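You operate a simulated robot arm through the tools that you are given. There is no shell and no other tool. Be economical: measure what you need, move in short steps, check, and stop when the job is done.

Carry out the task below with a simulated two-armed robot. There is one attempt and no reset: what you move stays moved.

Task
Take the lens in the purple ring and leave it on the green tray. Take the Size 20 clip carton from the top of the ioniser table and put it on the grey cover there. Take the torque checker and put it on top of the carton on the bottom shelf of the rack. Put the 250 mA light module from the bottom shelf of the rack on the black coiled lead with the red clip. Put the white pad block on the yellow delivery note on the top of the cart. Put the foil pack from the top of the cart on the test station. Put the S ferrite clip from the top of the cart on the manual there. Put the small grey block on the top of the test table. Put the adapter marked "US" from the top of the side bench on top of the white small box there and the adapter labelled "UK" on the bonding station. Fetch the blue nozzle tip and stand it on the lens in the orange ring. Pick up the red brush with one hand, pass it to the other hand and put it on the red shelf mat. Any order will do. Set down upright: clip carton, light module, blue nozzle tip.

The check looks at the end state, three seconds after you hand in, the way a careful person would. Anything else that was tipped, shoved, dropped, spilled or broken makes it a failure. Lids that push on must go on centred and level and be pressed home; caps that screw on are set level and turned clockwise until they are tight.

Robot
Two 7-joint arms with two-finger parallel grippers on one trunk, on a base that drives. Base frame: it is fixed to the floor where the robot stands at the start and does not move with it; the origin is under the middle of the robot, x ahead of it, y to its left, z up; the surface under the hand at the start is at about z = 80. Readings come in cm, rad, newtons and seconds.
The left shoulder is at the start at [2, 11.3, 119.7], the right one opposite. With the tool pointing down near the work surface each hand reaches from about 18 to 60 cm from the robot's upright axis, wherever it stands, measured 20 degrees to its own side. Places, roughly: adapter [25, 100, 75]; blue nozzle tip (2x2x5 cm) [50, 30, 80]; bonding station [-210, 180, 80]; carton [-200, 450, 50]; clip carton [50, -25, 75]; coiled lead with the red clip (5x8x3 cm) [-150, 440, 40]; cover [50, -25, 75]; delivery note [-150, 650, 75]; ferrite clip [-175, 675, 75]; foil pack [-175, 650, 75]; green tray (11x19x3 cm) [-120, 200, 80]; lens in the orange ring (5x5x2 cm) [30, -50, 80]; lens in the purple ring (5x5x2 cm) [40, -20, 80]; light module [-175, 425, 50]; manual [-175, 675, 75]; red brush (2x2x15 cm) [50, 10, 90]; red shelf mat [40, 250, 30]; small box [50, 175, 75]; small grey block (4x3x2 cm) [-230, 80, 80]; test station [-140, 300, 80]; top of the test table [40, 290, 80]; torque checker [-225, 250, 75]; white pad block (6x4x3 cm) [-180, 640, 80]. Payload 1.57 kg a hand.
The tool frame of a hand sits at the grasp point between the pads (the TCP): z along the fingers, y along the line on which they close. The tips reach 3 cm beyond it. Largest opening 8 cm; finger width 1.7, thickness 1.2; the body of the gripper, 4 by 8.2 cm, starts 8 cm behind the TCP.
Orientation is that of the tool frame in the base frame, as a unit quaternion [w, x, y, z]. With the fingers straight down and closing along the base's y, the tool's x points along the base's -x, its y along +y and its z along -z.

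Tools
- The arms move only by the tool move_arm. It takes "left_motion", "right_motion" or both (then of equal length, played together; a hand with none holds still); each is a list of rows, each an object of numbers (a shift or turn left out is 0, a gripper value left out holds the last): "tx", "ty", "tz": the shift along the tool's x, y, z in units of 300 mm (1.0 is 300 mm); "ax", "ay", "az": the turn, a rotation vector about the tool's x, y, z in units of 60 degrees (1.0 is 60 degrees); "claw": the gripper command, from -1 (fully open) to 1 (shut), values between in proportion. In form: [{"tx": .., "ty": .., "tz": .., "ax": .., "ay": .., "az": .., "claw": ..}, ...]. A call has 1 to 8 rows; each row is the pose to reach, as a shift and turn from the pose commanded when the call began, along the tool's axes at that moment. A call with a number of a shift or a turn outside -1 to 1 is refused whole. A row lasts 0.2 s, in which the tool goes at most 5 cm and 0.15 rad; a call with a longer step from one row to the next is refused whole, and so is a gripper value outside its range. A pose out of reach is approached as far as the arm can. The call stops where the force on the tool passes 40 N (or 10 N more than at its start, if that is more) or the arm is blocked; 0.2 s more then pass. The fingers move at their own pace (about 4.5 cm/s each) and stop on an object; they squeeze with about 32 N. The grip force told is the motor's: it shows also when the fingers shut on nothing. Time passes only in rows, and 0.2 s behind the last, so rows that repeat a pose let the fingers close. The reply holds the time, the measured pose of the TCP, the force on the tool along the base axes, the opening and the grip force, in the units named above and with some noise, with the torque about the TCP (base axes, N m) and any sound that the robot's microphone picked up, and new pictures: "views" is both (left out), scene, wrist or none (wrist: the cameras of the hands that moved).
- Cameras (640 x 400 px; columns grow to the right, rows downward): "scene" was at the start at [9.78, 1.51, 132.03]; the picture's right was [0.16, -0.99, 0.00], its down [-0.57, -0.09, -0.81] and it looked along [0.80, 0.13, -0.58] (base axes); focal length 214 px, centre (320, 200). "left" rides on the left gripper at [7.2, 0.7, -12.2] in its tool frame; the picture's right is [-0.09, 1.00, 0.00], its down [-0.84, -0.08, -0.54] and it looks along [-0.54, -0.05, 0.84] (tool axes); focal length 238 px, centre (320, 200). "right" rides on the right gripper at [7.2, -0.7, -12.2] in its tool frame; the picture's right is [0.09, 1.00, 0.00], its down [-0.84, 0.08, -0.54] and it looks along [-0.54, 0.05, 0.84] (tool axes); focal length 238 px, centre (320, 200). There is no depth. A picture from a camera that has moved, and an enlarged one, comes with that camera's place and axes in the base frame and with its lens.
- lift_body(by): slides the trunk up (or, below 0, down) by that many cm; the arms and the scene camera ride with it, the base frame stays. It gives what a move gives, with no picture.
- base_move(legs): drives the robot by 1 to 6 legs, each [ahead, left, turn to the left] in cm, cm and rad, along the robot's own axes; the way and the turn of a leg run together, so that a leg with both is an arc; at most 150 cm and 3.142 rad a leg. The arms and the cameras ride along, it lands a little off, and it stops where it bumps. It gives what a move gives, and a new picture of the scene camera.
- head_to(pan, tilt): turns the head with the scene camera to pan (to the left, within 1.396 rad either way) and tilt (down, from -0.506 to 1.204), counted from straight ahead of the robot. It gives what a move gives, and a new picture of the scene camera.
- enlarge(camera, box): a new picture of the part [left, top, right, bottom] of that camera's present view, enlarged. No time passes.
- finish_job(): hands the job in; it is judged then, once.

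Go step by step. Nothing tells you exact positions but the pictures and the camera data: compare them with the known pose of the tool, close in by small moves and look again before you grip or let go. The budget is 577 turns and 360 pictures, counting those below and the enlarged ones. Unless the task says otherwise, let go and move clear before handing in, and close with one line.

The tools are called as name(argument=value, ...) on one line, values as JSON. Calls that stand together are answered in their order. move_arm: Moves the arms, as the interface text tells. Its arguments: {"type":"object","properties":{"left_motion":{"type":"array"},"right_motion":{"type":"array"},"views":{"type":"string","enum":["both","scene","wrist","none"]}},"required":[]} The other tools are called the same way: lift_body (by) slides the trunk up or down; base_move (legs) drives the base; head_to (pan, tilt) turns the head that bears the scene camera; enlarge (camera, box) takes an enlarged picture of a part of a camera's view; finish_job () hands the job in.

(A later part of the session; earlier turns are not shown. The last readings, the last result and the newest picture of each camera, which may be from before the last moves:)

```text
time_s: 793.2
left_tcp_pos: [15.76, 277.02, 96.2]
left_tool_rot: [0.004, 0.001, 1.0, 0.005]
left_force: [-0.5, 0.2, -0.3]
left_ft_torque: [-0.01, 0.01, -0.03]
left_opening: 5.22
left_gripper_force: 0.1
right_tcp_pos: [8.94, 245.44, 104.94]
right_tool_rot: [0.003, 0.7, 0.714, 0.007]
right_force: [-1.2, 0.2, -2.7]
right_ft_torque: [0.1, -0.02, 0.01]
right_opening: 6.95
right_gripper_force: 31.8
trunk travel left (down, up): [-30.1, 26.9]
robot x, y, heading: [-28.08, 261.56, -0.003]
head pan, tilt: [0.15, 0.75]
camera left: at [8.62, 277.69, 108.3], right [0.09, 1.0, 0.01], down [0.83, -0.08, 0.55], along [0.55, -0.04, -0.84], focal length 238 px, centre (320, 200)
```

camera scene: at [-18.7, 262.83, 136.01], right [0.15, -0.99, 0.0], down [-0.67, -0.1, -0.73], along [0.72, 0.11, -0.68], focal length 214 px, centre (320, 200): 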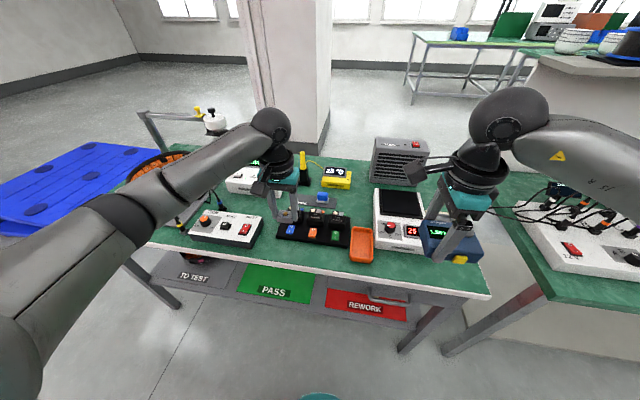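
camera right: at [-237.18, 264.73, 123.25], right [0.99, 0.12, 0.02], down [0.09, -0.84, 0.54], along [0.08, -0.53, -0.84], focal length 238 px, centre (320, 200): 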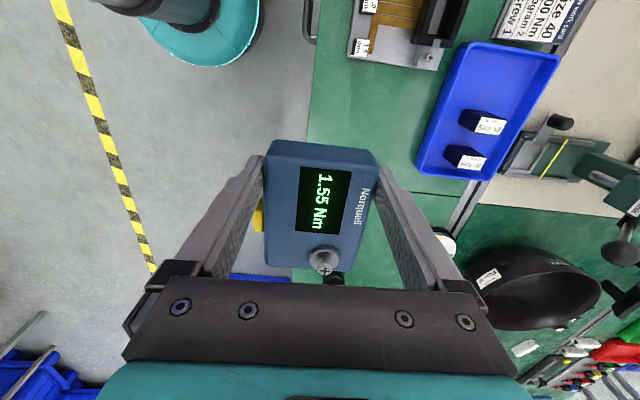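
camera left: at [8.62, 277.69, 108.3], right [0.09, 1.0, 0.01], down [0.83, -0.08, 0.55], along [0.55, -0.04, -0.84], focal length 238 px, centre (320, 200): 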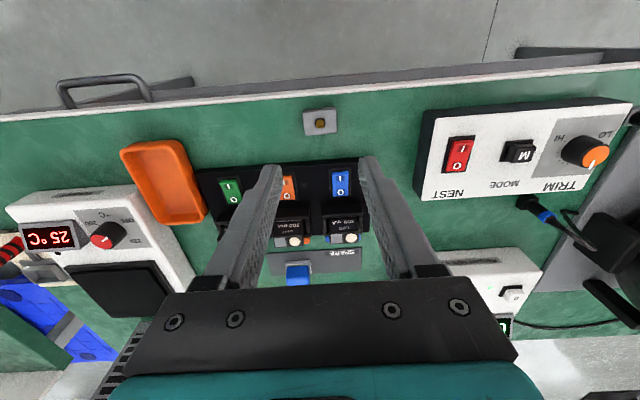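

Block placed on the test table. Retract and go to the cart's near side for the foil (left) and the checker regrip (right).

move_arm(left_motion=[{"tz": -0.12}, {"tz": -0.25, "tx": 0.06}, {"tz": -0.38, "tx": 0.16}, {"tz": -0.48, "tx": 0.28}, {"tz": -0.55, "tx": 0.4}], views="none")

base_move(legs=[[-32, 0, 0], [0, 0, 3.14], [0, -150, 0], [0, -150, 0], [0, -96, 0], [45, 0, 0]])

head_to(pan=0.0, tilt=0.7)

```text
time_s: 794.4
left_tcp_pos: [3.68, 277.09, 112.47]
left_tool_rot: [0.004, 0.0, 1.0, 0.005]
left_force: [0.1, 0.6, 0.7]
left_ft_torque: [-0.05, 0.02, -0.01]
left_opening: 5.2
left_gripper_force: 0.1
right_tcp_pos: [8.84, 245.46, 105.02]
right_tool_rot: [0.004, 0.7, 0.714, 0.008]
right_force: [-0.1, 0.2, -2.3]
right_ft_torque: [0.08, -0.05, -0.04]
right_opening: 6.97
right_gripper_force: 31.8
trunk travel left (down, up): [-30.1, 26.9]
robot x, y, heading: [-28.13, 261.38, -0.0]
head pan, tilt: [0.15, 0.75]
```

```text
time_s: 824.8
left_tcp_pos: [-133.87, 643.14, 112.48]
left_tool_rot: [0.004, 1.0, -0.019, -0.004]
left_force: [-0.3, 0.0, 0.4]
left_ft_torque: [0.0, -0.02, -0.01]
left_opening: 5.2
left_gripper_force: 0.2
right_tcp_pos: [-137.73, 674.95, 104.92]
right_tool_rot: [-0.007, -0.7, 0.714, 0.004]
right_force: [-0.1, -0.2, -2.8]
right_ft_torque: [-0.07, -0.01, 0.02]
right_opening: 6.94
right_gripper_force: 32.0
trunk travel left (down, up): [-30.1, 26.9]
robot x, y, heading: [-101.75, 657.4, 3.104]
head pan, tilt: [0.15, 0.75]
camera scene: at [-110.62, 656.69, 136.01], right [-0.11, 0.99, 0.0], down [0.68, 0.08, -0.73], along [-0.73, -0.08, -0.68], focal length 214 px, centre (320, 200)
```

scene: 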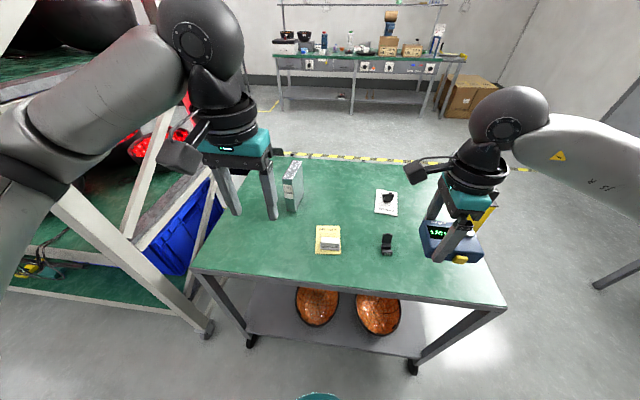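

```text
time_s: 825.5
left_tcp_pos: [-133.77, 643.13, 112.41]
left_tool_rot: [0.005, 1.0, -0.018, -0.003]
left_force: [0.5, -0.3, 0.5]
left_ft_torque: [-0.01, -0.01, -0.01]
left_opening: 5.19
left_gripper_force: 0.1
right_tcp_pos: [-137.65, 674.88, 104.96]
right_tool_rot: [-0.006, -0.7, 0.714, 0.004]
right_force: [0.1, 0.5, -2.7]
right_ft_torque: [-0.07, 0.02, 0.04]
right_opening: 6.95
right_gripper_force: 32.2
trunk travel left (down, up): [-30.1, 26.9]
robot x, y, heading: [-101.61, 656.93, 3.111]
head pan, tilt: [0.0, 0.7]
camera scene: at [-110.82, 657.93, 136.43], right [0.04, 1.0, 0.0], down [0.64, -0.02, -0.76], along [-0.76, 0.03, -0.64], focal length 214 px, centre (320, 200)
```

scene: 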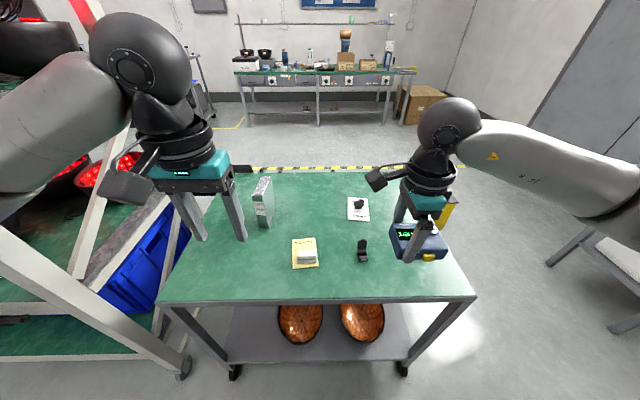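

I turn the right hand back to neutral yaw, to set the checker down lengthwise on the cart's free right area.

move_arm(right_motion=[{"az": -0.13}, {"az": -0.26}, {"az": -0.39}, {"az": -0.52}, {"az": -0.65}, {"az": -0.76}], views="none")

move_arm(right_motion=[{"az": -0.13}, {"az": -0.26}, {"az": -0.39}, {"az": -0.52}, {"az": -0.65}, {"az": -0.75}], views="wrist")

```text
time_s: 826.9
left_tcp_pos: [-133.83, 643.06, 112.49]
left_tool_rot: [0.004, 1.0, -0.019, -0.004]
left_force: [-0.6, 0.5, -0.3]
left_ft_torque: [0.01, 0.03, 0.01]
left_opening: 5.19
left_gripper_force: 0.0
right_tcp_pos: [-137.63, 674.88, 104.88]
right_tool_rot: [0.005, 0.923, -0.385, -0.006]
right_force: [-0.8, -0.5, -3.2]
right_ft_torque: [-0.07, -0.03, 0.0]
right_opening: 6.96
right_gripper_force: 32.2
trunk travel left (down, up): [-30.1, 26.9]
robot x, y, heading: [-101.78, 657.48, 3.104]
head pan, tilt: [0.0, 0.7]
```

```text
time_s: 828.3
left_tcp_pos: [-133.8, 643.12, 112.44]
left_tool_rot: [0.004, 1.0, -0.02, -0.004]
left_force: [0.5, 1.4, 0.5]
left_ft_torque: [-0.02, -0.02, 0.0]
left_opening: 5.2
left_gripper_force: 0.0
right_tcp_pos: [-137.8, 675.03, 104.95]
right_tool_rot: [0.002, 1.0, -0.004, -0.007]
right_force: [0.0, 0.0, -2.8]
right_ft_torque: [0.07, -0.09, 0.01]
right_opening: 6.97
right_gripper_force: 32.3
trunk travel left (down, up): [-30.1, 26.9]
robot x, y, heading: [-101.43, 657.67, 3.101]
head pan, tilt: [0.0, 0.7]
camera right: at [-130.32, 675.54, 117.03], right [0.09, -1.0, 0.0], down [-0.83, -0.07, 0.56], along [-0.55, -0.05, -0.83], focal length 238 px, centre (320, 200)
```

right: 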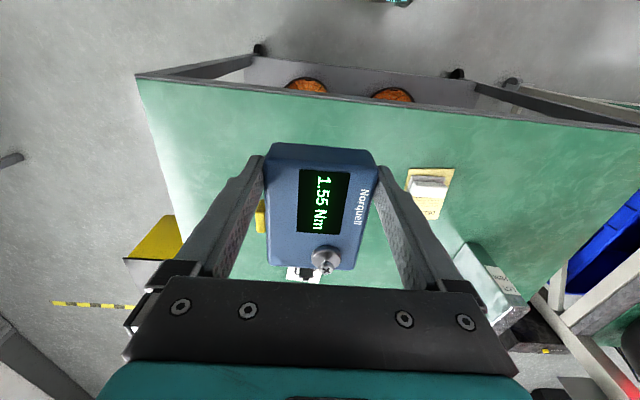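

move_arm(right_motion=[{"tx": -0.1, "ty": -0.1}, {"tx": -0.2, "ty": -0.2}, {"tx": -0.29, "ty": -0.29}, {"tx": -0.373, "ty": -0.367}, {"tx": -0.373, "ty": -0.367, "tz": 0.14}, {"tx": -0.373, "ty": -0.367, "tz": 0.28}, {"tx": -0.373, "ty": -0.367, "tz": 0.42}, {"tx": -0.373, "ty": -0.367, "tz": 0.56}], views="both")

```text
time_s: 830.1
left_tcp_pos: [-133.75, 643.12, 112.49]
left_tool_rot: [0.004, 1.0, -0.019, -0.004]
left_force: [-0.6, -0.7, 0.7]
left_ft_torque: [0.02, -0.02, -0.01]
left_opening: 5.2
left_gripper_force: 0.1
right_tcp_pos: [-149.27, 686.01, 88.18]
right_tool_rot: [0.002, 1.0, -0.005, -0.009]
right_force: [0.7, 0.3, -2.3]
right_ft_torque: [0.02, -0.08, -0.02]
right_opening: 6.96
right_gripper_force: 32.7
trunk travel left (down, up): [-30.1, 26.9]
robot x, y, heading: [-101.18, 657.43, 3.102]
head pan, tilt: [0.0, 0.7]
camera scene: at [-110.85, 657.95, 136.43], right [0.04, 1.0, 0.0], down [0.64, -0.02, -0.76], along [-0.76, 0.03, -0.64], focal length 214 px, centre (320, 200)
camera right: at [-141.88, 686.53, 100.26], right [0.08, -1.0, 0.0], down [-0.83, -0.07, 0.56], along [-0.55, -0.05, -0.83], focal length 238 px, centre (320, 200)
```

scene: 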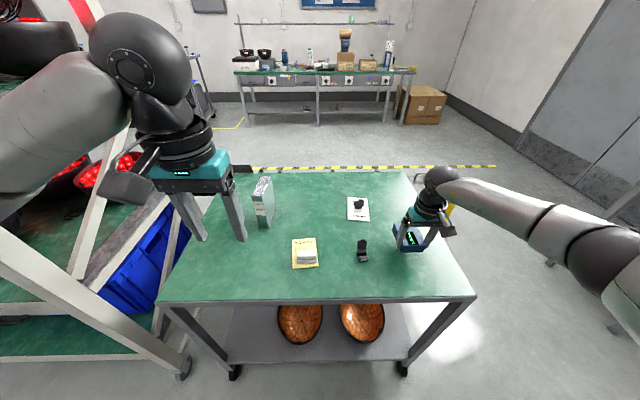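
right: 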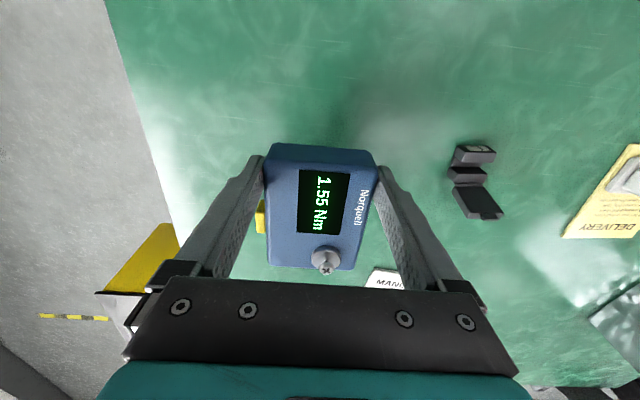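

move_arm(right_motion=[{"tz": 0.06}, {"tz": 0.11}, {"tz": 0.13}], views="none")

```text
time_s: 830.9
left_tcp_pos: [-133.78, 643.11, 112.46]
left_tool_rot: [0.005, 1.0, -0.02, -0.004]
left_force: [0.9, 0.3, 0.4]
left_ft_torque: [-0.01, 0.03, 0.02]
left_opening: 5.22
left_gripper_force: 0.1
right_tcp_pos: [-149.1, 685.89, 84.29]
right_tool_rot: [0.003, 1.0, -0.005, -0.008]
right_force: [-0.2, 0.3, -2.9]
right_ft_torque: [0.02, -0.07, 0.02]
right_opening: 6.97
right_gripper_force: 32.3
trunk travel left (down, up): [-30.1, 26.9]
robot x, y, heading: [-101.56, 657.74, 3.106]
head pan, tilt: [0.0, 0.7]
```

move_arm(right_motion=[{"tz": 0.012}, {"tz": 0.018}], views="none")

```text
time_s: 831.5
left_tcp_pos: [-133.91, 643.04, 112.5]
left_tool_rot: [0.005, 1.0, -0.019, -0.004]
left_force: [-0.4, -1.1, 0.7]
left_ft_torque: [-0.05, 0.0, -0.04]
left_opening: 5.22
left_gripper_force: 0.0
right_tcp_pos: [-149.07, 685.94, 83.78]
right_tool_rot: [0.002, 1.0, -0.004, -0.007]
right_force: [0.8, -0.5, -2.2]
right_ft_torque: [0.03, -0.06, -0.03]
right_opening: 6.94
right_gripper_force: 32.4
trunk travel left (down, up): [-30.1, 26.9]
robot x, y, heading: [-101.39, 657.26, 3.107]
head pan, tilt: [0.0, 0.7]
```

move_arm(right_motion=[{"tz": 0.008}, {"tz": 0.014}], views="none")

```text
time_s: 832.1
left_tcp_pos: [-133.66, 643.05, 112.63]
left_tool_rot: [0.004, 1.0, -0.019, -0.004]
left_force: [0.5, -0.4, 0.2]
left_ft_torque: [-0.02, 0.0, 0.01]
left_opening: 5.2
left_gripper_force: 0.0
right_tcp_pos: [-149.14, 686.01, 83.73]
right_tool_rot: [0.001, 1.0, -0.005, -0.011]
right_force: [4.4, 1.6, 22.9]
right_ft_torque: [0.39, -0.66, 0.03]
right_opening: 6.96
right_gripper_force: 32.0
trunk travel left (down, up): [-30.1, 26.9]
robot x, y, heading: [-101.35, 657.34, 3.103]
head pan, tilt: [0.0, 0.7]
```

Checker rests on the cart. Open, shift 2 cm toward me, tilt the fingers 48° forward around it.

move_arm(right_motion=[{"tz": -0.01, "claw": -1}, {"tz": -0.01, "claw": -1}, {"tz": -0.02, "tx": 0.03, "ay": -0.13, "claw": -1}, {"tz": -0.02, "tx": 0.067, "ay": -0.26, "claw": -1}, {"tz": -0.02, "tx": 0.067, "ay": -0.39, "claw": -1}, {"tz": -0.02, "tx": 0.067, "ay": -0.52, "claw": -1}, {"tz": -0.02, "tx": 0.067, "ay": -0.65, "claw": -1}, {"tz": -0.02, "tx": 0.067, "ay": -0.78, "claw": -1}], views="wrist")

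```text
time_s: 833.9
left_tcp_pos: [-133.73, 642.95, 112.46]
left_tool_rot: [0.003, 1.0, -0.019, -0.004]
left_force: [-0.8, -0.2, -0.6]
left_ft_torque: [0.02, 0.01, 0.0]
left_opening: 5.19
left_gripper_force: 0.0
right_tcp_pos: [-147.86, 683.98, 84.62]
right_tool_rot: [0.013, 0.918, 0.009, -0.396]
right_force: [0.0, -1.2, 1.2]
right_ft_torque: [0.06, -0.07, -0.1]
right_opening: 8.01
right_gripper_force: 0.2
right hand out of reach, approached as far as the arm can: row 8
trunk travel left (down, up): [-30.1, 26.9]
robot x, y, heading: [-101.67, 657.3, 3.104]
head pan, tilt: [0.0, 0.7]
camera right: at [-134.18, 685.01, 87.82], right [0.09, -0.99, -0.05], down [-0.18, -0.07, 0.98], along [-0.98, -0.08, -0.18], focal length 238 px, centre (320, 200)
```

right: 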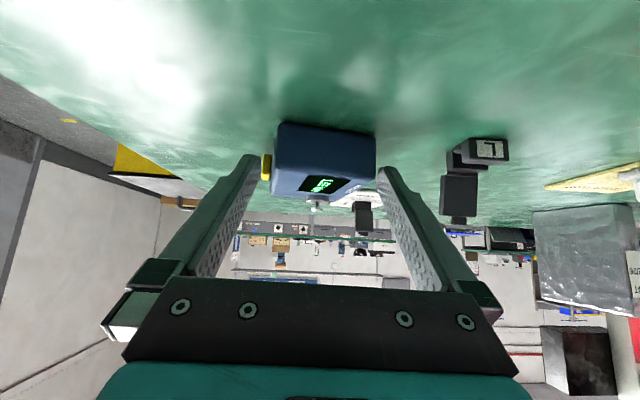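

Fingertips are beside the button; I back 2 cm toward me and lower 1.2 cm so the pads meet plain sides.

move_arm(right_motion=[{"tx": 0.04, "tz": -0.02}, {"tx": 0.075, "tz": -0.021}], views="wrist")

enlarge(camera="right", box=[220, 100, 420, 260])

enlarge(camera="scene", box=[340, 180, 480, 280])

```text
time_s: 834.5
left_tcp_pos: [-133.77, 643.18, 112.51]
left_tool_rot: [0.004, 1.0, -0.019, -0.003]
left_force: [0.6, -0.5, -0.7]
left_ft_torque: [0.0, 0.03, -0.03]
left_opening: 5.2
left_gripper_force: 0.0
right_tcp_pos: [-145.08, 685.93, 82.75]
right_tool_rot: [0.0, 0.914, -0.004, -0.405]
right_force: [0.2, -0.2, -0.7]
right_ft_torque: [0.02, 0.0, -0.02]
right_opening: 8.01
right_gripper_force: 0.1
trunk travel left (down, up): [-30.1, 26.9]
robot x, y, heading: [-101.61, 657.28, 3.108]
head pan, tilt: [0.0, 0.7]
camera right: at [-131.13, 686.41, 85.7], right [0.05, -1.0, -0.07], down [-0.16, -0.07, 0.98], along [-0.99, -0.04, -0.17], focal length 238 px, centre (320, 200)
```

right: 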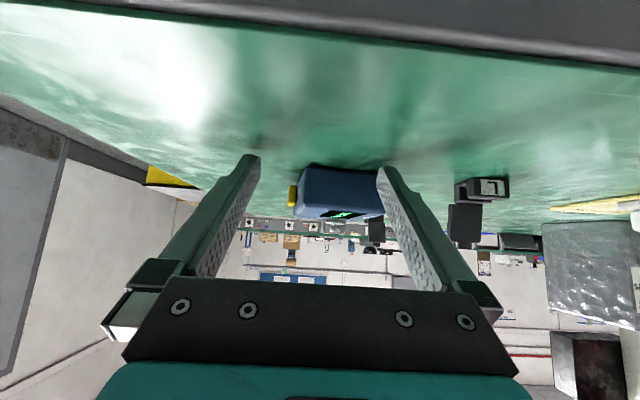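

```text
2.50 times, centred on (320, 180) of right
camera zoom: at [-131.13, 686.41, 85.7], right [0.05, -1.0, -0.07], down [-0.16, -0.07, 0.98], along [-0.99, -0.04, -0.17], focal length 596 px, centre (320, 250)
```

zoom: 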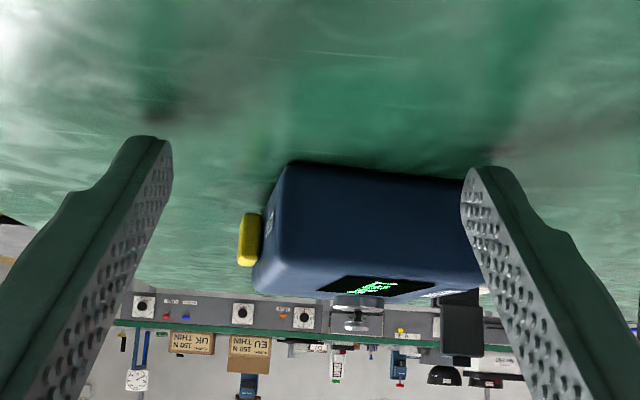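

```text
4.00 times, centred on (410, 230) of scene
camera zoom: at [-110.77, 657.9, 136.44], right [0.04, 1.0, 0.0], down [0.64, -0.02, -0.77], along [-0.76, 0.03, -0.64], focal length 858 px, centre (-40, 80)
```

zoom: 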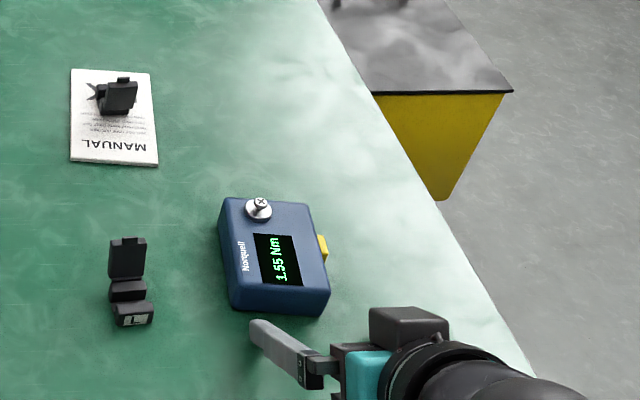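

Shift 1.4 cm sideways, then slide 3.5 cm forward around the checker's near end.

move_arm(right_motion=[{"tx": -0.015, "ty": 0.047, "tz": -0.013}, {"tx": -0.04, "ty": 0.047, "tz": 0.015}, {"tx": -0.07, "ty": 0.047, "tz": 0.045}, {"tx": -0.093, "ty": 0.047, "tz": 0.073}], views="wrist")

enlarge(camera="right", box=[220, 100, 420, 260])

```text
time_s: 835.5
left_tcp_pos: [-133.78, 643.12, 112.36]
left_tool_rot: [0.005, 1.0, -0.019, -0.003]
left_force: [0.5, 0.4, 0.9]
left_ft_torque: [0.02, -0.01, 0.01]
left_opening: 5.21
left_gripper_force: 0.0
right_tcp_pos: [-148.55, 684.73, 83.38]
right_tool_rot: [0.0, 0.915, -0.004, -0.404]
right_force: [0.8, -0.9, 0.0]
right_ft_torque: [0.0, 0.03, 0.05]
right_opening: 8.0
right_gripper_force: 0.1
trunk travel left (down, up): [-30.1, 26.9]
robot x, y, heading: [-101.4, 657.25, 3.104]
head pan, tilt: [0.0, 0.7]
camera right: at [-134.71, 685.14, 86.26], right [0.05, -1.0, -0.06], down [-0.16, -0.07, 0.98], along [-0.99, -0.04, -0.17], focal length 238 px, centre (320, 200)
```

right: 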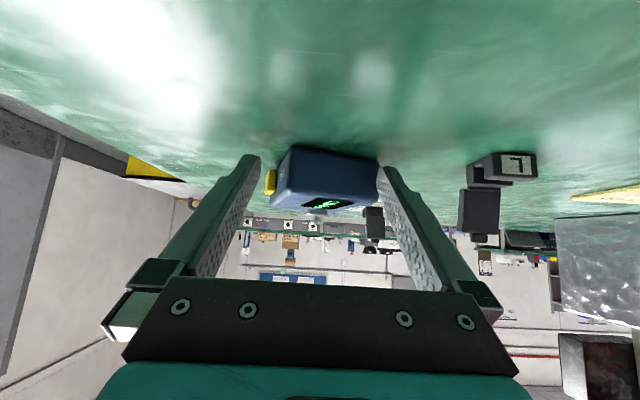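

```text
2.50 times, centred on (320, 180) of right
camera zoom: at [-134.71, 685.14, 86.26], right [0.05, -1.0, -0.06], down [-0.16, -0.07, 0.98], along [-0.99, -0.04, -0.17], focal length 596 px, centre (320, 250)
```

zoom: 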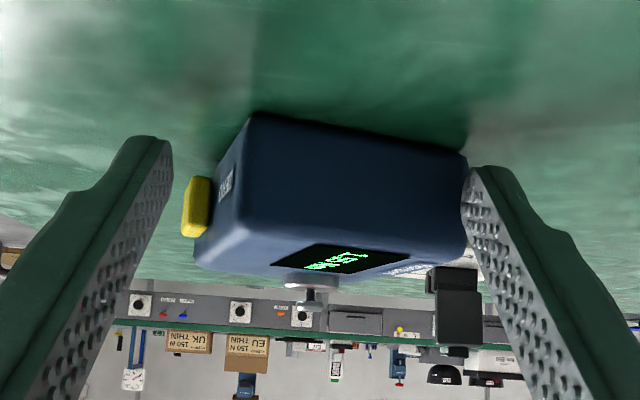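

The right fingertip nudged the checker's corner. I back off 1.5 cm, shift 1.5 cm sideways and check before moving in.

move_arm(right_motion=[{"tx": 0.034, "tz": -0.037}, {"tx": 0.034, "tz": -0.037, "ty": 0.03}, {"tx": 0.034, "tz": -0.037, "ty": 0.055}], views="wrist")

enlarge(camera="scene", box=[340, 180, 480, 280])

```text
time_s: 836.3
left_tcp_pos: [-133.78, 643.07, 112.56]
left_tool_rot: [0.005, 1.0, -0.019, -0.004]
left_force: [0.3, -0.7, 0.5]
left_ft_torque: [0.01, -0.01, 0.03]
left_opening: 5.2
left_gripper_force: 0.1
right_tcp_pos: [-147.12, 684.62, 83.44]
right_tool_rot: [0.001, 0.915, -0.005, -0.404]
right_force: [0.6, 0.7, -0.7]
right_ft_torque: [0.01, -0.01, 0.02]
right_opening: 8.01
right_gripper_force: 0.0
right hand out of reach, approached as far as the arm can: row 2, 3
trunk travel left (down, up): [-30.1, 26.9]
robot x, y, heading: [-101.75, 657.24, 3.109]
head pan, tilt: [0.0, 0.7]
camera right: at [-133.22, 685.15, 86.32], right [0.05, -1.0, -0.06], down [-0.16, -0.07, 0.98], along [-0.99, -0.04, -0.17], focal length 238 px, centre (320, 200)
```

right: 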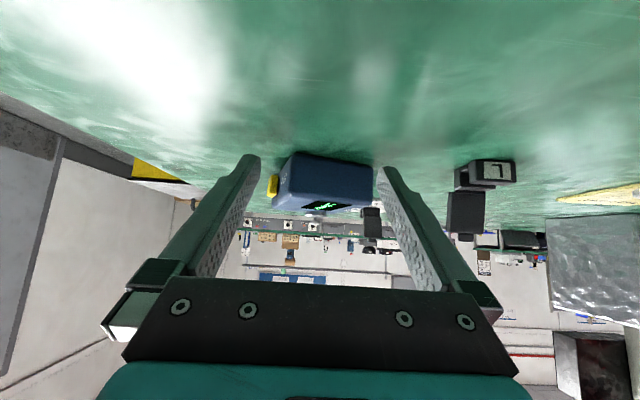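

```text
4.00 times, centred on (410, 230) of scene
camera zoom: at [-110.8, 657.93, 136.44], right [0.04, 1.0, 0.0], down [0.64, -0.02, -0.76], along [-0.76, 0.03, -0.64], focal length 858 px, centre (-40, 80)
```

zoom: 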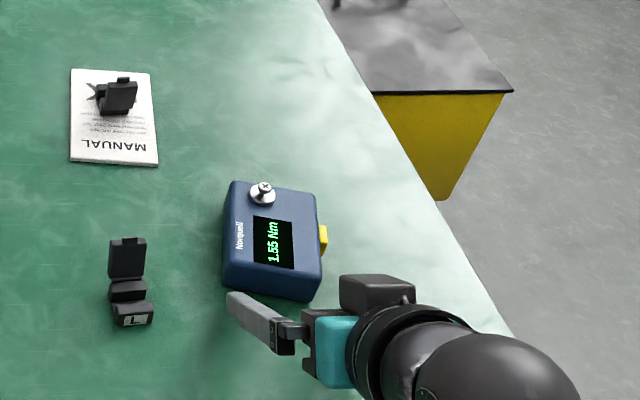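

base_move(legs=[[0, 1.5, 0]])

enlarge(camera="right", box=[220, 100, 420, 260])

```text
time_s: 837.1
left_tcp_pos: [-133.8, 641.6, 112.39]
left_tool_rot: [0.004, 1.0, -0.02, -0.004]
left_force: [-0.1, -0.6, 0.4]
left_ft_torque: [0.05, 0.0, -0.03]
left_opening: 5.23
left_gripper_force: 0.1
right_tcp_pos: [-147.07, 683.12, 83.36]
right_tool_rot: [0.001, 0.915, -0.004, -0.404]
right_force: [0.2, 0.2, 0.8]
right_ft_torque: [-0.01, 0.03, 0.01]
right_opening: 7.98
right_gripper_force: 0.0
trunk travel left (down, up): [-30.1, 26.9]
robot x, y, heading: [-101.35, 655.82, 3.103]
head pan, tilt: [0.0, 0.7]
camera scene: at [-110.86, 656.35, 136.44], right [0.04, 1.0, 0.0], down [0.64, -0.02, -0.76], along [-0.76, 0.03, -0.64], focal length 214 px, centre (320, 200)
```

scene: 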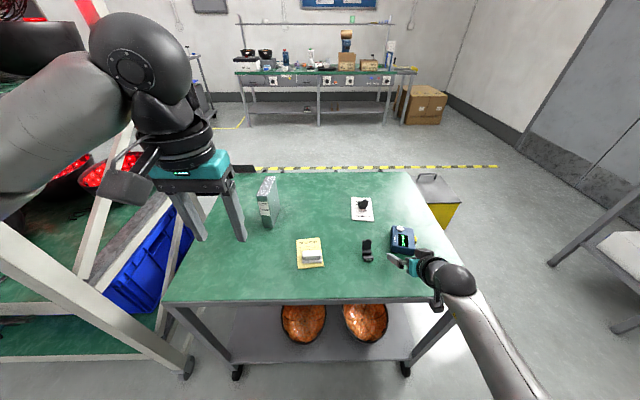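

```text
2.50 times, centred on (320, 180) of right
camera zoom: at [-133.27, 683.62, 86.34], right [0.05, -1.0, -0.06], down [-0.16, -0.07, 0.98], along [-0.99, -0.04, -0.17], focal length 596 px, centre (320, 250)
```

zoom: 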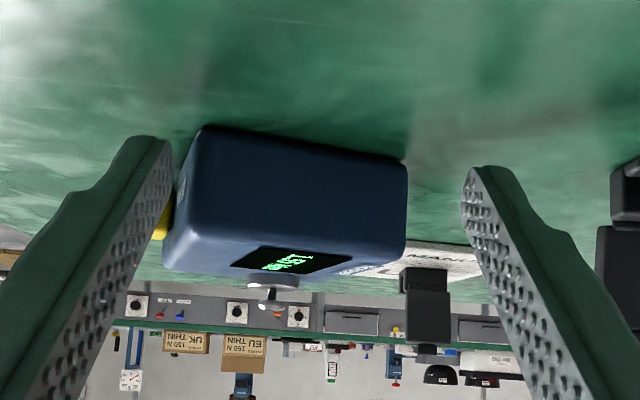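

move_arm(right_motion=[{"ty": -0.026}, {"ty": -0.026, "tx": -0.03, "tz": 0.033}, {"ty": -0.026, "tx": -0.06, "tz": 0.066}, {"ty": -0.026, "tx": -0.085, "tz": 0.093}], views="wrist")

enlarge(camera="right", box=[220, 100, 420, 260])

```text
time_s: 838.1
left_tcp_pos: [-133.87, 641.48, 112.49]
left_tool_rot: [0.004, 1.0, -0.02, -0.004]
left_force: [0.2, 0.3, -0.5]
left_ft_torque: [0.01, 0.01, 0.0]
left_opening: 5.18
left_gripper_force: 0.0
right_tcp_pos: [-150.74, 683.99, 83.29]
right_tool_rot: [0.001, 0.914, -0.004, -0.405]
right_force: [-0.2, 0.4, 0.2]
right_ft_torque: [0.0, 0.04, 0.02]
right_opening: 8.03
right_gripper_force: 0.1
trunk travel left (down, up): [-30.1, 26.9]
robot x, y, heading: [-101.72, 655.74, 3.105]
head pan, tilt: [0.0, 0.7]
camera right: at [-136.96, 684.42, 86.25], right [0.05, -1.0, -0.06], down [-0.16, -0.07, 0.98], along [-0.99, -0.04, -0.17], focal length 238 px, centre (320, 200)
```

right: 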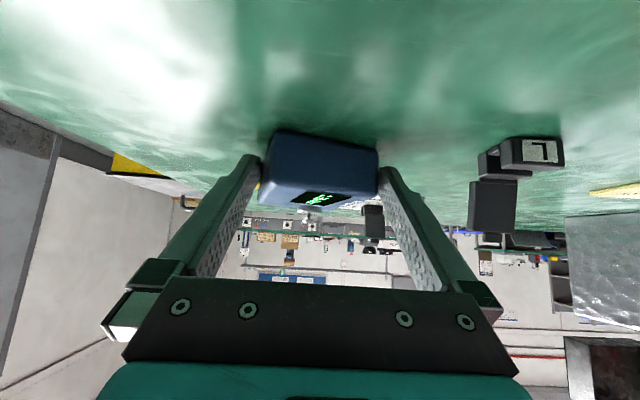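

```text
2.50 times, centred on (320, 180) of right
camera zoom: at [-136.96, 684.42, 86.25], right [0.05, -1.0, -0.06], down [-0.16, -0.07, 0.98], along [-0.99, -0.04, -0.17], focal length 596 px, centre (320, 250)
```

zoom: 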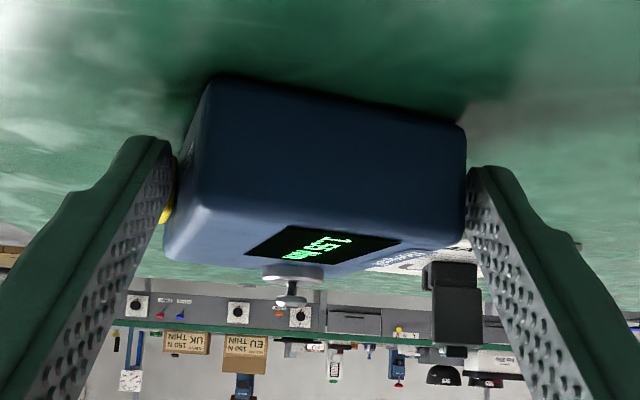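

Close gently to straighten it, reopen, advance 1.5 cm, and close for real.

move_arm(right_motion=[{"claw": 1}, {"claw": 1}, {"claw": 1}, {"claw": -1}, {"claw": -1}, {"claw": -1, "tx": -0.017, "tz": 0.018}, {"claw": -1, "tx": -0.034, "tz": 0.037}], views="wrist")

enlarge(camera="right", box=[220, 100, 420, 260])

```text
time_s: 839.7
left_tcp_pos: [-133.79, 641.63, 112.42]
left_tool_rot: [0.004, 1.0, -0.02, -0.003]
left_force: [-0.6, -0.2, -0.2]
left_ft_torque: [0.0, -0.01, -0.02]
left_opening: 5.18
left_gripper_force: 0.0
right_tcp_pos: [-152.39, 683.93, 83.33]
right_tool_rot: [0.001, 0.915, -0.005, -0.404]
right_force: [0.8, 0.3, 0.9]
right_ft_torque: [-0.02, 0.0, -0.01]
right_opening: 8.0
right_gripper_force: 0.0
trunk travel left (down, up): [-30.1, 26.9]
robot x, y, heading: [-101.56, 655.94, 3.108]
head pan, tilt: [0.0, 0.7]
camera right: at [-138.54, 684.48, 86.27], right [0.05, -1.0, -0.06], down [-0.16, -0.07, 0.98], along [-0.98, -0.04, -0.17], focal length 238 px, centre (320, 200)
```

right: 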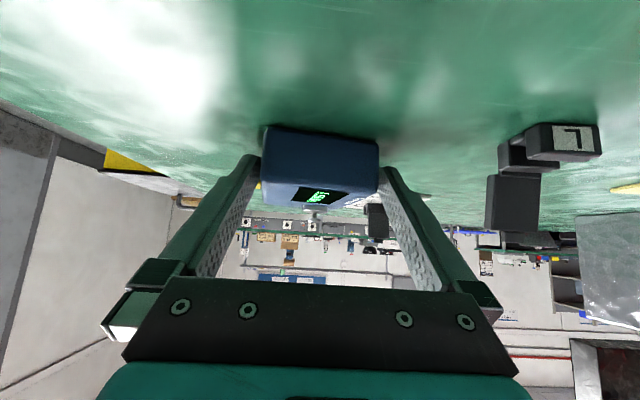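

```text
2.50 times, centred on (320, 180) of right
camera zoom: at [-138.54, 684.48, 86.27], right [0.05, -1.0, -0.06], down [-0.16, -0.07, 0.98], along [-0.98, -0.04, -0.17], focal length 596 px, centre (320, 250)
```

zoom: 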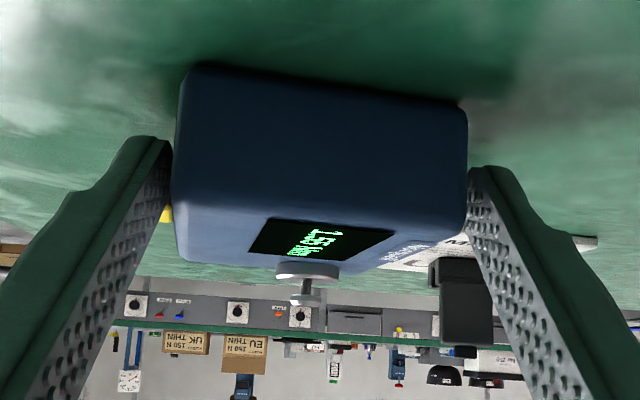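

Now close firmly and lift a little to test.

move_arm(right_motion=[{"claw": 1}, {"claw": 1}, {"claw": 1}, {"claw": 1}, {"claw": 1, "tx": -0.03, "tz": -0.027}, {"claw": 1, "tx": -0.075, "tz": -0.068}], views="both")

```text
time_s: 841.1
left_tcp_pos: [-133.89, 641.62, 112.46]
left_tool_rot: [0.004, 1.0, -0.02, -0.004]
left_force: [-0.2, -0.2, 0.6]
left_ft_torque: [0.03, 0.0, -0.04]
left_opening: 5.21
left_gripper_force: 0.1
right_tcp_pos: [-152.46, 684.04, 86.27]
right_tool_rot: [0.001, 0.915, -0.005, -0.403]
right_force: [-0.5, -1.4, -2.7]
right_ft_torque: [-0.01, -0.09, 0.0]
right_opening: 7.1
right_gripper_force: 32.0
trunk travel left (down, up): [-30.1, 26.9]
robot x, y, heading: [-101.33, 655.83, 3.106]
head pan, tilt: [0.0, 0.7]
camera scene: at [-110.89, 656.47, 136.43], right [0.04, 1.0, 0.0], down [0.64, -0.02, -0.76], along [-0.76, 0.03, -0.64], focal length 214 px, centre (320, 200)
camera right: at [-138.59, 684.46, 89.25], right [0.05, -1.0, -0.06], down [-0.16, -0.07, 0.98], along [-0.98, -0.04, -0.17], focal length 238 px, centre (320, 200)
```

scene: 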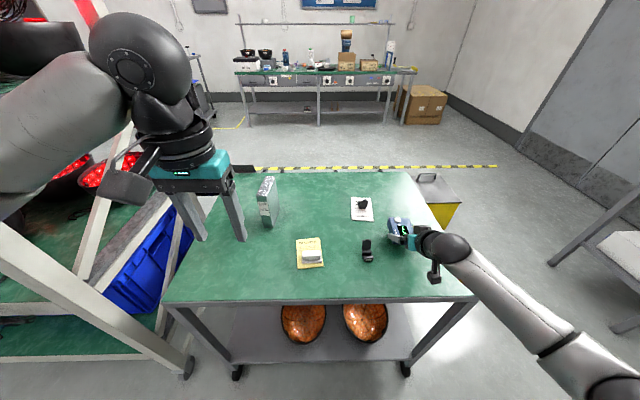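
right: 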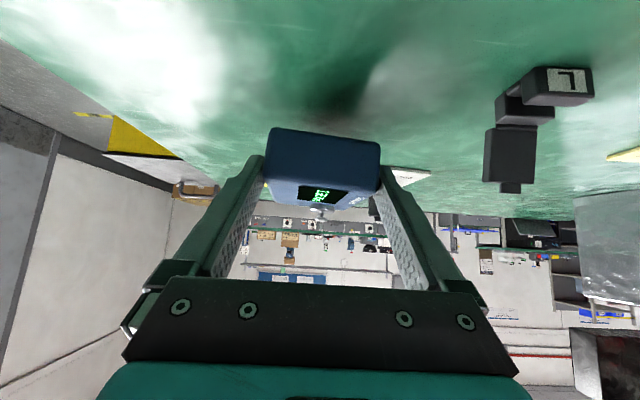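

Held level. Raise and retract the right hand, then move in to take the foil pack with the left.

move_arm(right_motion=[{"tx": -0.07, "tz": -0.08}, {"tx": -0.13, "tz": -0.2}, {"tx": -0.17, "tz": -0.33}, {"tx": -0.175, "tz": -0.47}, {"tx": -0.175, "tz": -0.6}, {"tx": -0.175, "tz": -0.7}], views="none")

base_move(legs=[[11, -1, 0.03]])

enlarge(camera="left", box=[0, 0, 640, 400])

```text
time_s: 842.5
left_tcp_pos: [-133.81, 641.66, 112.52]
left_tool_rot: [0.004, 1.0, -0.021, -0.004]
left_force: [0.9, 0.2, -0.5]
left_ft_torque: [0.01, 0.01, 0.0]
left_opening: 5.17
left_gripper_force: 0.0
right_tcp_pos: [-140.31, 684.0, 104.29]
right_tool_rot: [0.001, 0.915, -0.005, -0.404]
right_force: [-0.6, 0.9, -3.4]
right_ft_torque: [0.01, -0.09, -0.02]
right_opening: 7.06
right_gripper_force: 31.8
trunk travel left (down, up): [-30.1, 26.9]
robot x, y, heading: [-101.48, 655.91, 3.103]
head pan, tilt: [0.0, 0.7]
```

```text
time_s: 843.7
left_tcp_pos: [-144.39, 641.8, 112.58]
left_tool_rot: [0.004, 1.0, -0.004, -0.002]
left_force: [-0.3, -0.6, -1.0]
left_ft_torque: [-0.04, -0.05, 0.0]
left_opening: 5.21
left_gripper_force: 0.1
right_tcp_pos: [-152.27, 684.03, 104.14]
right_tool_rot: [0.008, 0.915, 0.011, -0.404]
right_force: [-0.8, -0.9, -1.4]
right_ft_torque: [0.01, -0.1, -0.03]
right_opening: 7.07
right_gripper_force: 32.5
trunk travel left (down, up): [-30.1, 26.9]
robot x, y, heading: [-112.44, 657.13, 3.139]
head pan, tilt: [0.0, 0.7]
camera scene: at [-121.95, 657.39, 136.42], right [0.0, 1.0, 0.0], down [0.65, 0.0, -0.76], along [-0.76, 0.0, -0.65], focal length 214 px, centre (320, 200)
```

scene: 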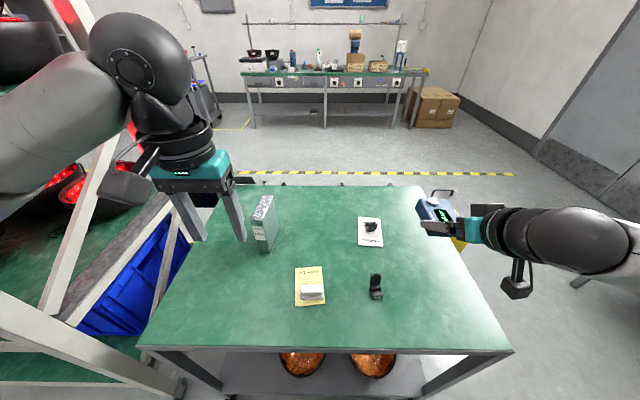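

```text
1.00 times, centred on (320, 200) of left (not enlarged: the box is as wide or as high as the picture)
camera zoom: at [-137.1, 641.2, 124.5], right [-0.1, -0.99, 0.01], down [-0.83, 0.09, 0.55], along [-0.54, 0.05, -0.84], focal length 238 px, centre (320, 200)
```

zoom: 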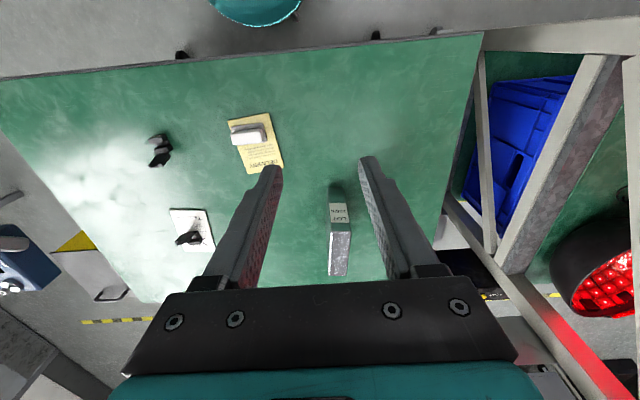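

Foil pack centre ≈[-168, 640.4], ~3.8 cm thick, top ~93.5. Move in 4 cm and reach over it.

base_move(legs=[[4, 0, 0]])

move_arm(left_motion=[{"tx": -0.15, "ty": 0.01, "claw": -0.6}, {"tx": -0.3, "ty": 0.02, "claw": -0.6}, {"tx": -0.45, "ty": 0.035, "claw": -0.6}, {"tx": -0.58, "ty": 0.047, "tz": 0.05, "claw": -0.6}, {"tx": -0.64, "ty": 0.047, "tz": 0.15, "claw": -0.6}, {"tx": -0.64, "ty": 0.047, "tz": 0.3, "claw": -0.6}], views="wrist")

```text
time_s: 844.6
left_tcp_pos: [-148.43, 641.92, 112.36]
left_tool_rot: [0.005, 1.0, -0.004, -0.003]
left_force: [-0.3, 0.2, -0.1]
left_ft_torque: [0.0, -0.06, -0.01]
left_opening: 5.19
left_gripper_force: 0.0
right_tcp_pos: [-156.39, 684.03, 104.29]
right_tool_rot: [0.008, 0.915, 0.01, -0.403]
right_force: [-0.3, 0.2, -2.3]
right_ft_torque: [0.02, -0.11, -0.02]
right_opening: 7.04
right_gripper_force: 32.1
trunk travel left (down, up): [-30.1, 26.9]
robot x, y, heading: [-116.7, 657.01, 3.138]
head pan, tilt: [0.0, 0.7]
camera scene: at [-125.94, 657.4, 136.42], right [0.0, 1.0, 0.0], down [0.65, 0.0, -0.76], along [-0.76, 0.0, -0.65], focal length 214 px, centre (320, 200)
```

scene: 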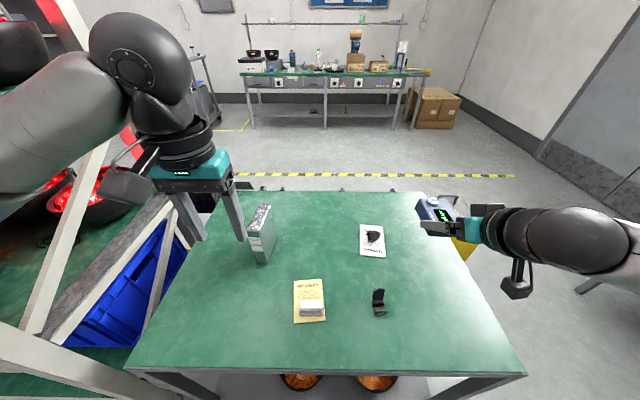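

```text
time_s: 846.0
left_tcp_pos: [-167.61, 640.49, 103.92]
left_tool_rot: [0.004, 1.0, -0.004, -0.003]
left_force: [0.2, -0.1, 0.7]
left_ft_torque: [0.01, -0.01, 0.0]
left_opening: 6.44
left_gripper_force: 0.0
right_tcp_pos: [-156.2, 684.03, 104.39]
right_tool_rot: [0.008, 0.915, 0.011, -0.404]
right_force: [0.3, -1.1, -2.5]
right_ft_torque: [0.01, -0.13, -0.01]
right_opening: 7.05
right_gripper_force: 32.1
trunk travel left (down, up): [-30.1, 26.9]
robot x, y, heading: [-116.58, 657.06, 3.137]
head pan, tilt: [0.0, 0.7]
camera left: at [-160.22, 639.91, 115.87], right [-0.1, -0.99, 0.01], down [-0.83, 0.09, 0.55], along [-0.55, 0.05, -0.84], focal length 238 px, centre (320, 200)
```

left: 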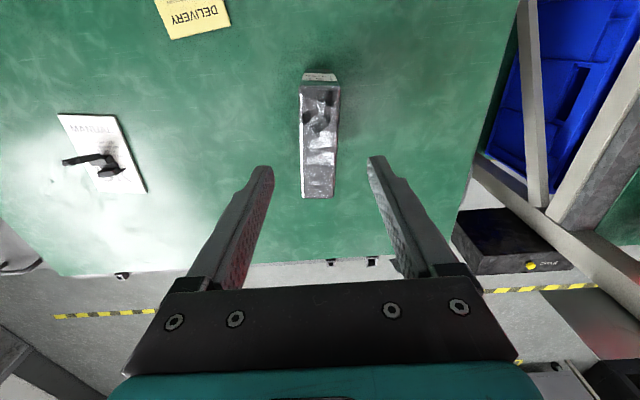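

move_arm(left_motion=[{"tx": -0.01, "tz": 0.13}, {"tx": -0.01, "tz": 0.27}, {"tx": -0.01, "tz": 0.4}, {"tx": -0.01, "tz": 0.5}, {"tx": -0.01, "tz": 0.5, "claw": 1}, {"tx": -0.01, "tz": 0.5, "claw": 1}, {"tx": -0.01, "tz": 0.5, "claw": 1}, {"tx": -0.01, "tz": 0.5, "claw": 1}], views="wrist")

```text
time_s: 847.8
left_tcp_pos: [-168.01, 640.05, 88.84]
left_tool_rot: [0.006, 1.0, -0.003, -0.003]
left_force: [0.8, 0.5, 0.5]
left_ft_torque: [0.08, 0.09, -0.04]
left_opening: 3.57
left_gripper_force: 32.3
right_tcp_pos: [-156.17, 683.96, 104.23]
right_tool_rot: [0.008, 0.915, 0.01, -0.404]
right_force: [-1.0, 0.1, -3.1]
right_ft_torque: [-0.01, -0.11, 0.01]
right_opening: 7.05
right_gripper_force: 32.4
trunk travel left (down, up): [-30.1, 26.9]
robot x, y, heading: [-116.33, 657.24, 3.139]
head pan, tilt: [0.0, 0.7]
camera left: at [-160.74, 639.46, 100.86], right [-0.1, -0.99, 0.01], down [-0.83, 0.09, 0.55], along [-0.55, 0.05, -0.84], focal length 238 px, centre (320, 200)
```

left: 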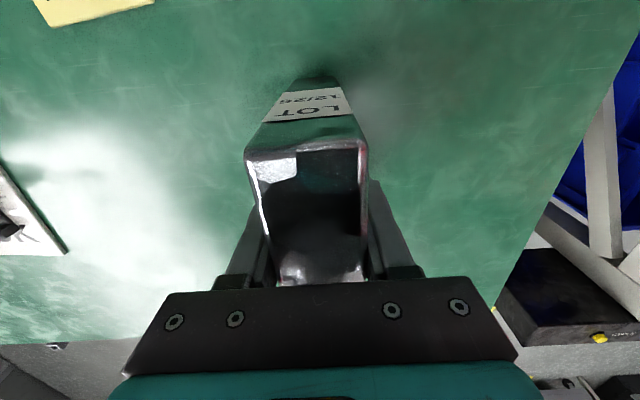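

Gripped. Lift the foil pack and retract.

move_arm(left_motion=[{"tz": -0.05}, {"tz": -0.2}, {"tz": -0.35}, {"tz": -0.5}, {"tz": -0.65, "tx": 0.02}, {"tz": -0.78, "tx": 0.1}, {"tz": -0.85, "tx": 0.23}, {"tz": -0.87, "tx": 0.38}], views="scene")

```text
time_s: 849.6
left_tcp_pos: [-156.26, 640.34, 114.51]
left_tool_rot: [0.005, 1.0, -0.003, -0.003]
left_force: [0.3, -0.8, -3.3]
left_ft_torque: [-0.01, 0.03, 0.02]
left_opening: 3.59
left_gripper_force: 32.5
right_tcp_pos: [-156.2, 683.96, 104.21]
right_tool_rot: [0.008, 0.915, 0.011, -0.404]
right_force: [0.1, -0.3, -2.7]
right_ft_torque: [-0.01, -0.08, -0.02]
right_opening: 7.01
right_gripper_force: 31.7
trunk travel left (down, up): [-30.1, 26.9]
robot x, y, heading: [-116.31, 657.09, 3.136]
head pan, tilt: [0.0, 0.7]
camera scene: at [-125.75, 657.36, 136.44], right [0.0, 1.0, 0.0], down [0.64, 0.0, -0.77], along [-0.77, 0.0, -0.64], focal length 214 px, centre (320, 200)
```

scene: 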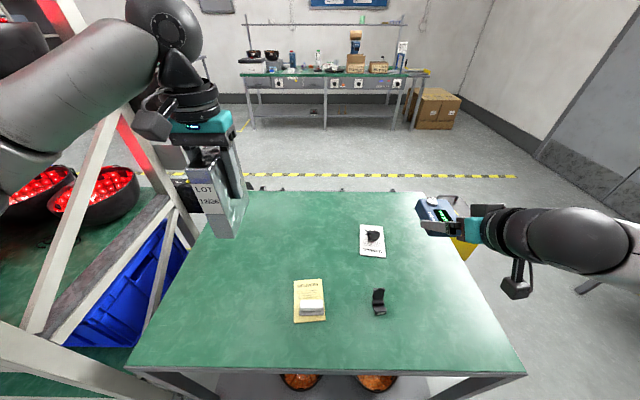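

Now foil to the test station first. I back off and drive down the aisle to y≈318.

base_move(legs=[[-55, 0, 0], [0, 150, 0], [0, 150, 0], [0, 40, 0]])

head_to(pan=0.15, tilt=0.6)

```text
time_s: 868.9
left_tcp_pos: [-102.97, 300.31, 114.57]
left_tool_rot: [0.005, 1.0, 0.0, -0.004]
left_force: [-0.2, -0.6, -2.7]
left_ft_torque: [0.01, 0.02, 0.03]
left_opening: 3.55
left_gripper_force: 32.6
right_tcp_pos: [-103.53, 344.04, 104.34]
right_tool_rot: [0.009, 0.915, 0.014, -0.404]
right_force: [-1.0, -0.4, -2.9]
right_ft_torque: [0.03, -0.12, -0.03]
right_opening: 6.99
right_gripper_force: 32.0
trunk travel left (down, up): [-30.1, 26.9]
robot x, y, heading: [-63.01, 317.67, -3.136]
head pan, tilt: [0.0, 0.7]
camera scene: at [-72.65, 317.67, 136.43], right [0.0, 1.0, 0.0], down [0.64, 0.0, -0.76], along [-0.76, 0.0, -0.64], focal length 214 px, centre (320, 200)
```

scene: 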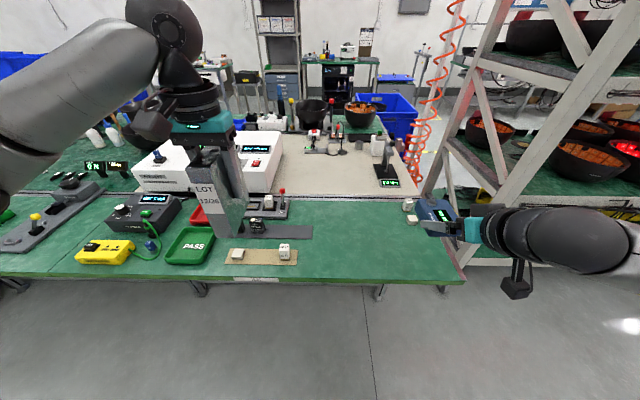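

```text
time_s: 869.6
left_tcp_pos: [-103.04, 300.31, 114.52]
left_tool_rot: [0.005, 1.0, 0.0, -0.003]
left_force: [-0.2, -0.2, -2.9]
left_ft_torque: [0.01, -0.01, 0.0]
left_opening: 3.56
left_gripper_force: 31.8
right_tcp_pos: [-103.38, 344.16, 104.19]
right_tool_rot: [0.008, 0.915, 0.013, -0.403]
right_force: [-0.5, -0.2, -3.7]
right_ft_torque: [0.03, -0.14, -0.02]
right_opening: 6.96
right_gripper_force: 32.2
trunk travel left (down, up): [-30.1, 26.9]
robot x, y, heading: [-62.87, 317.47, -3.136]
head pan, tilt: [0.15, 0.6]
camera scene: at [-72.9, 316.42, 137.29], right [-0.15, 0.99, 0.0], down [0.56, 0.09, -0.82], along [-0.81, -0.13, -0.57], focal length 214 px, centre (320, 200)
```

scene: 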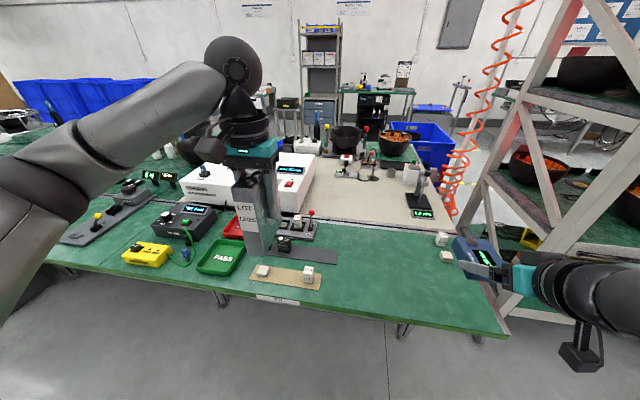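

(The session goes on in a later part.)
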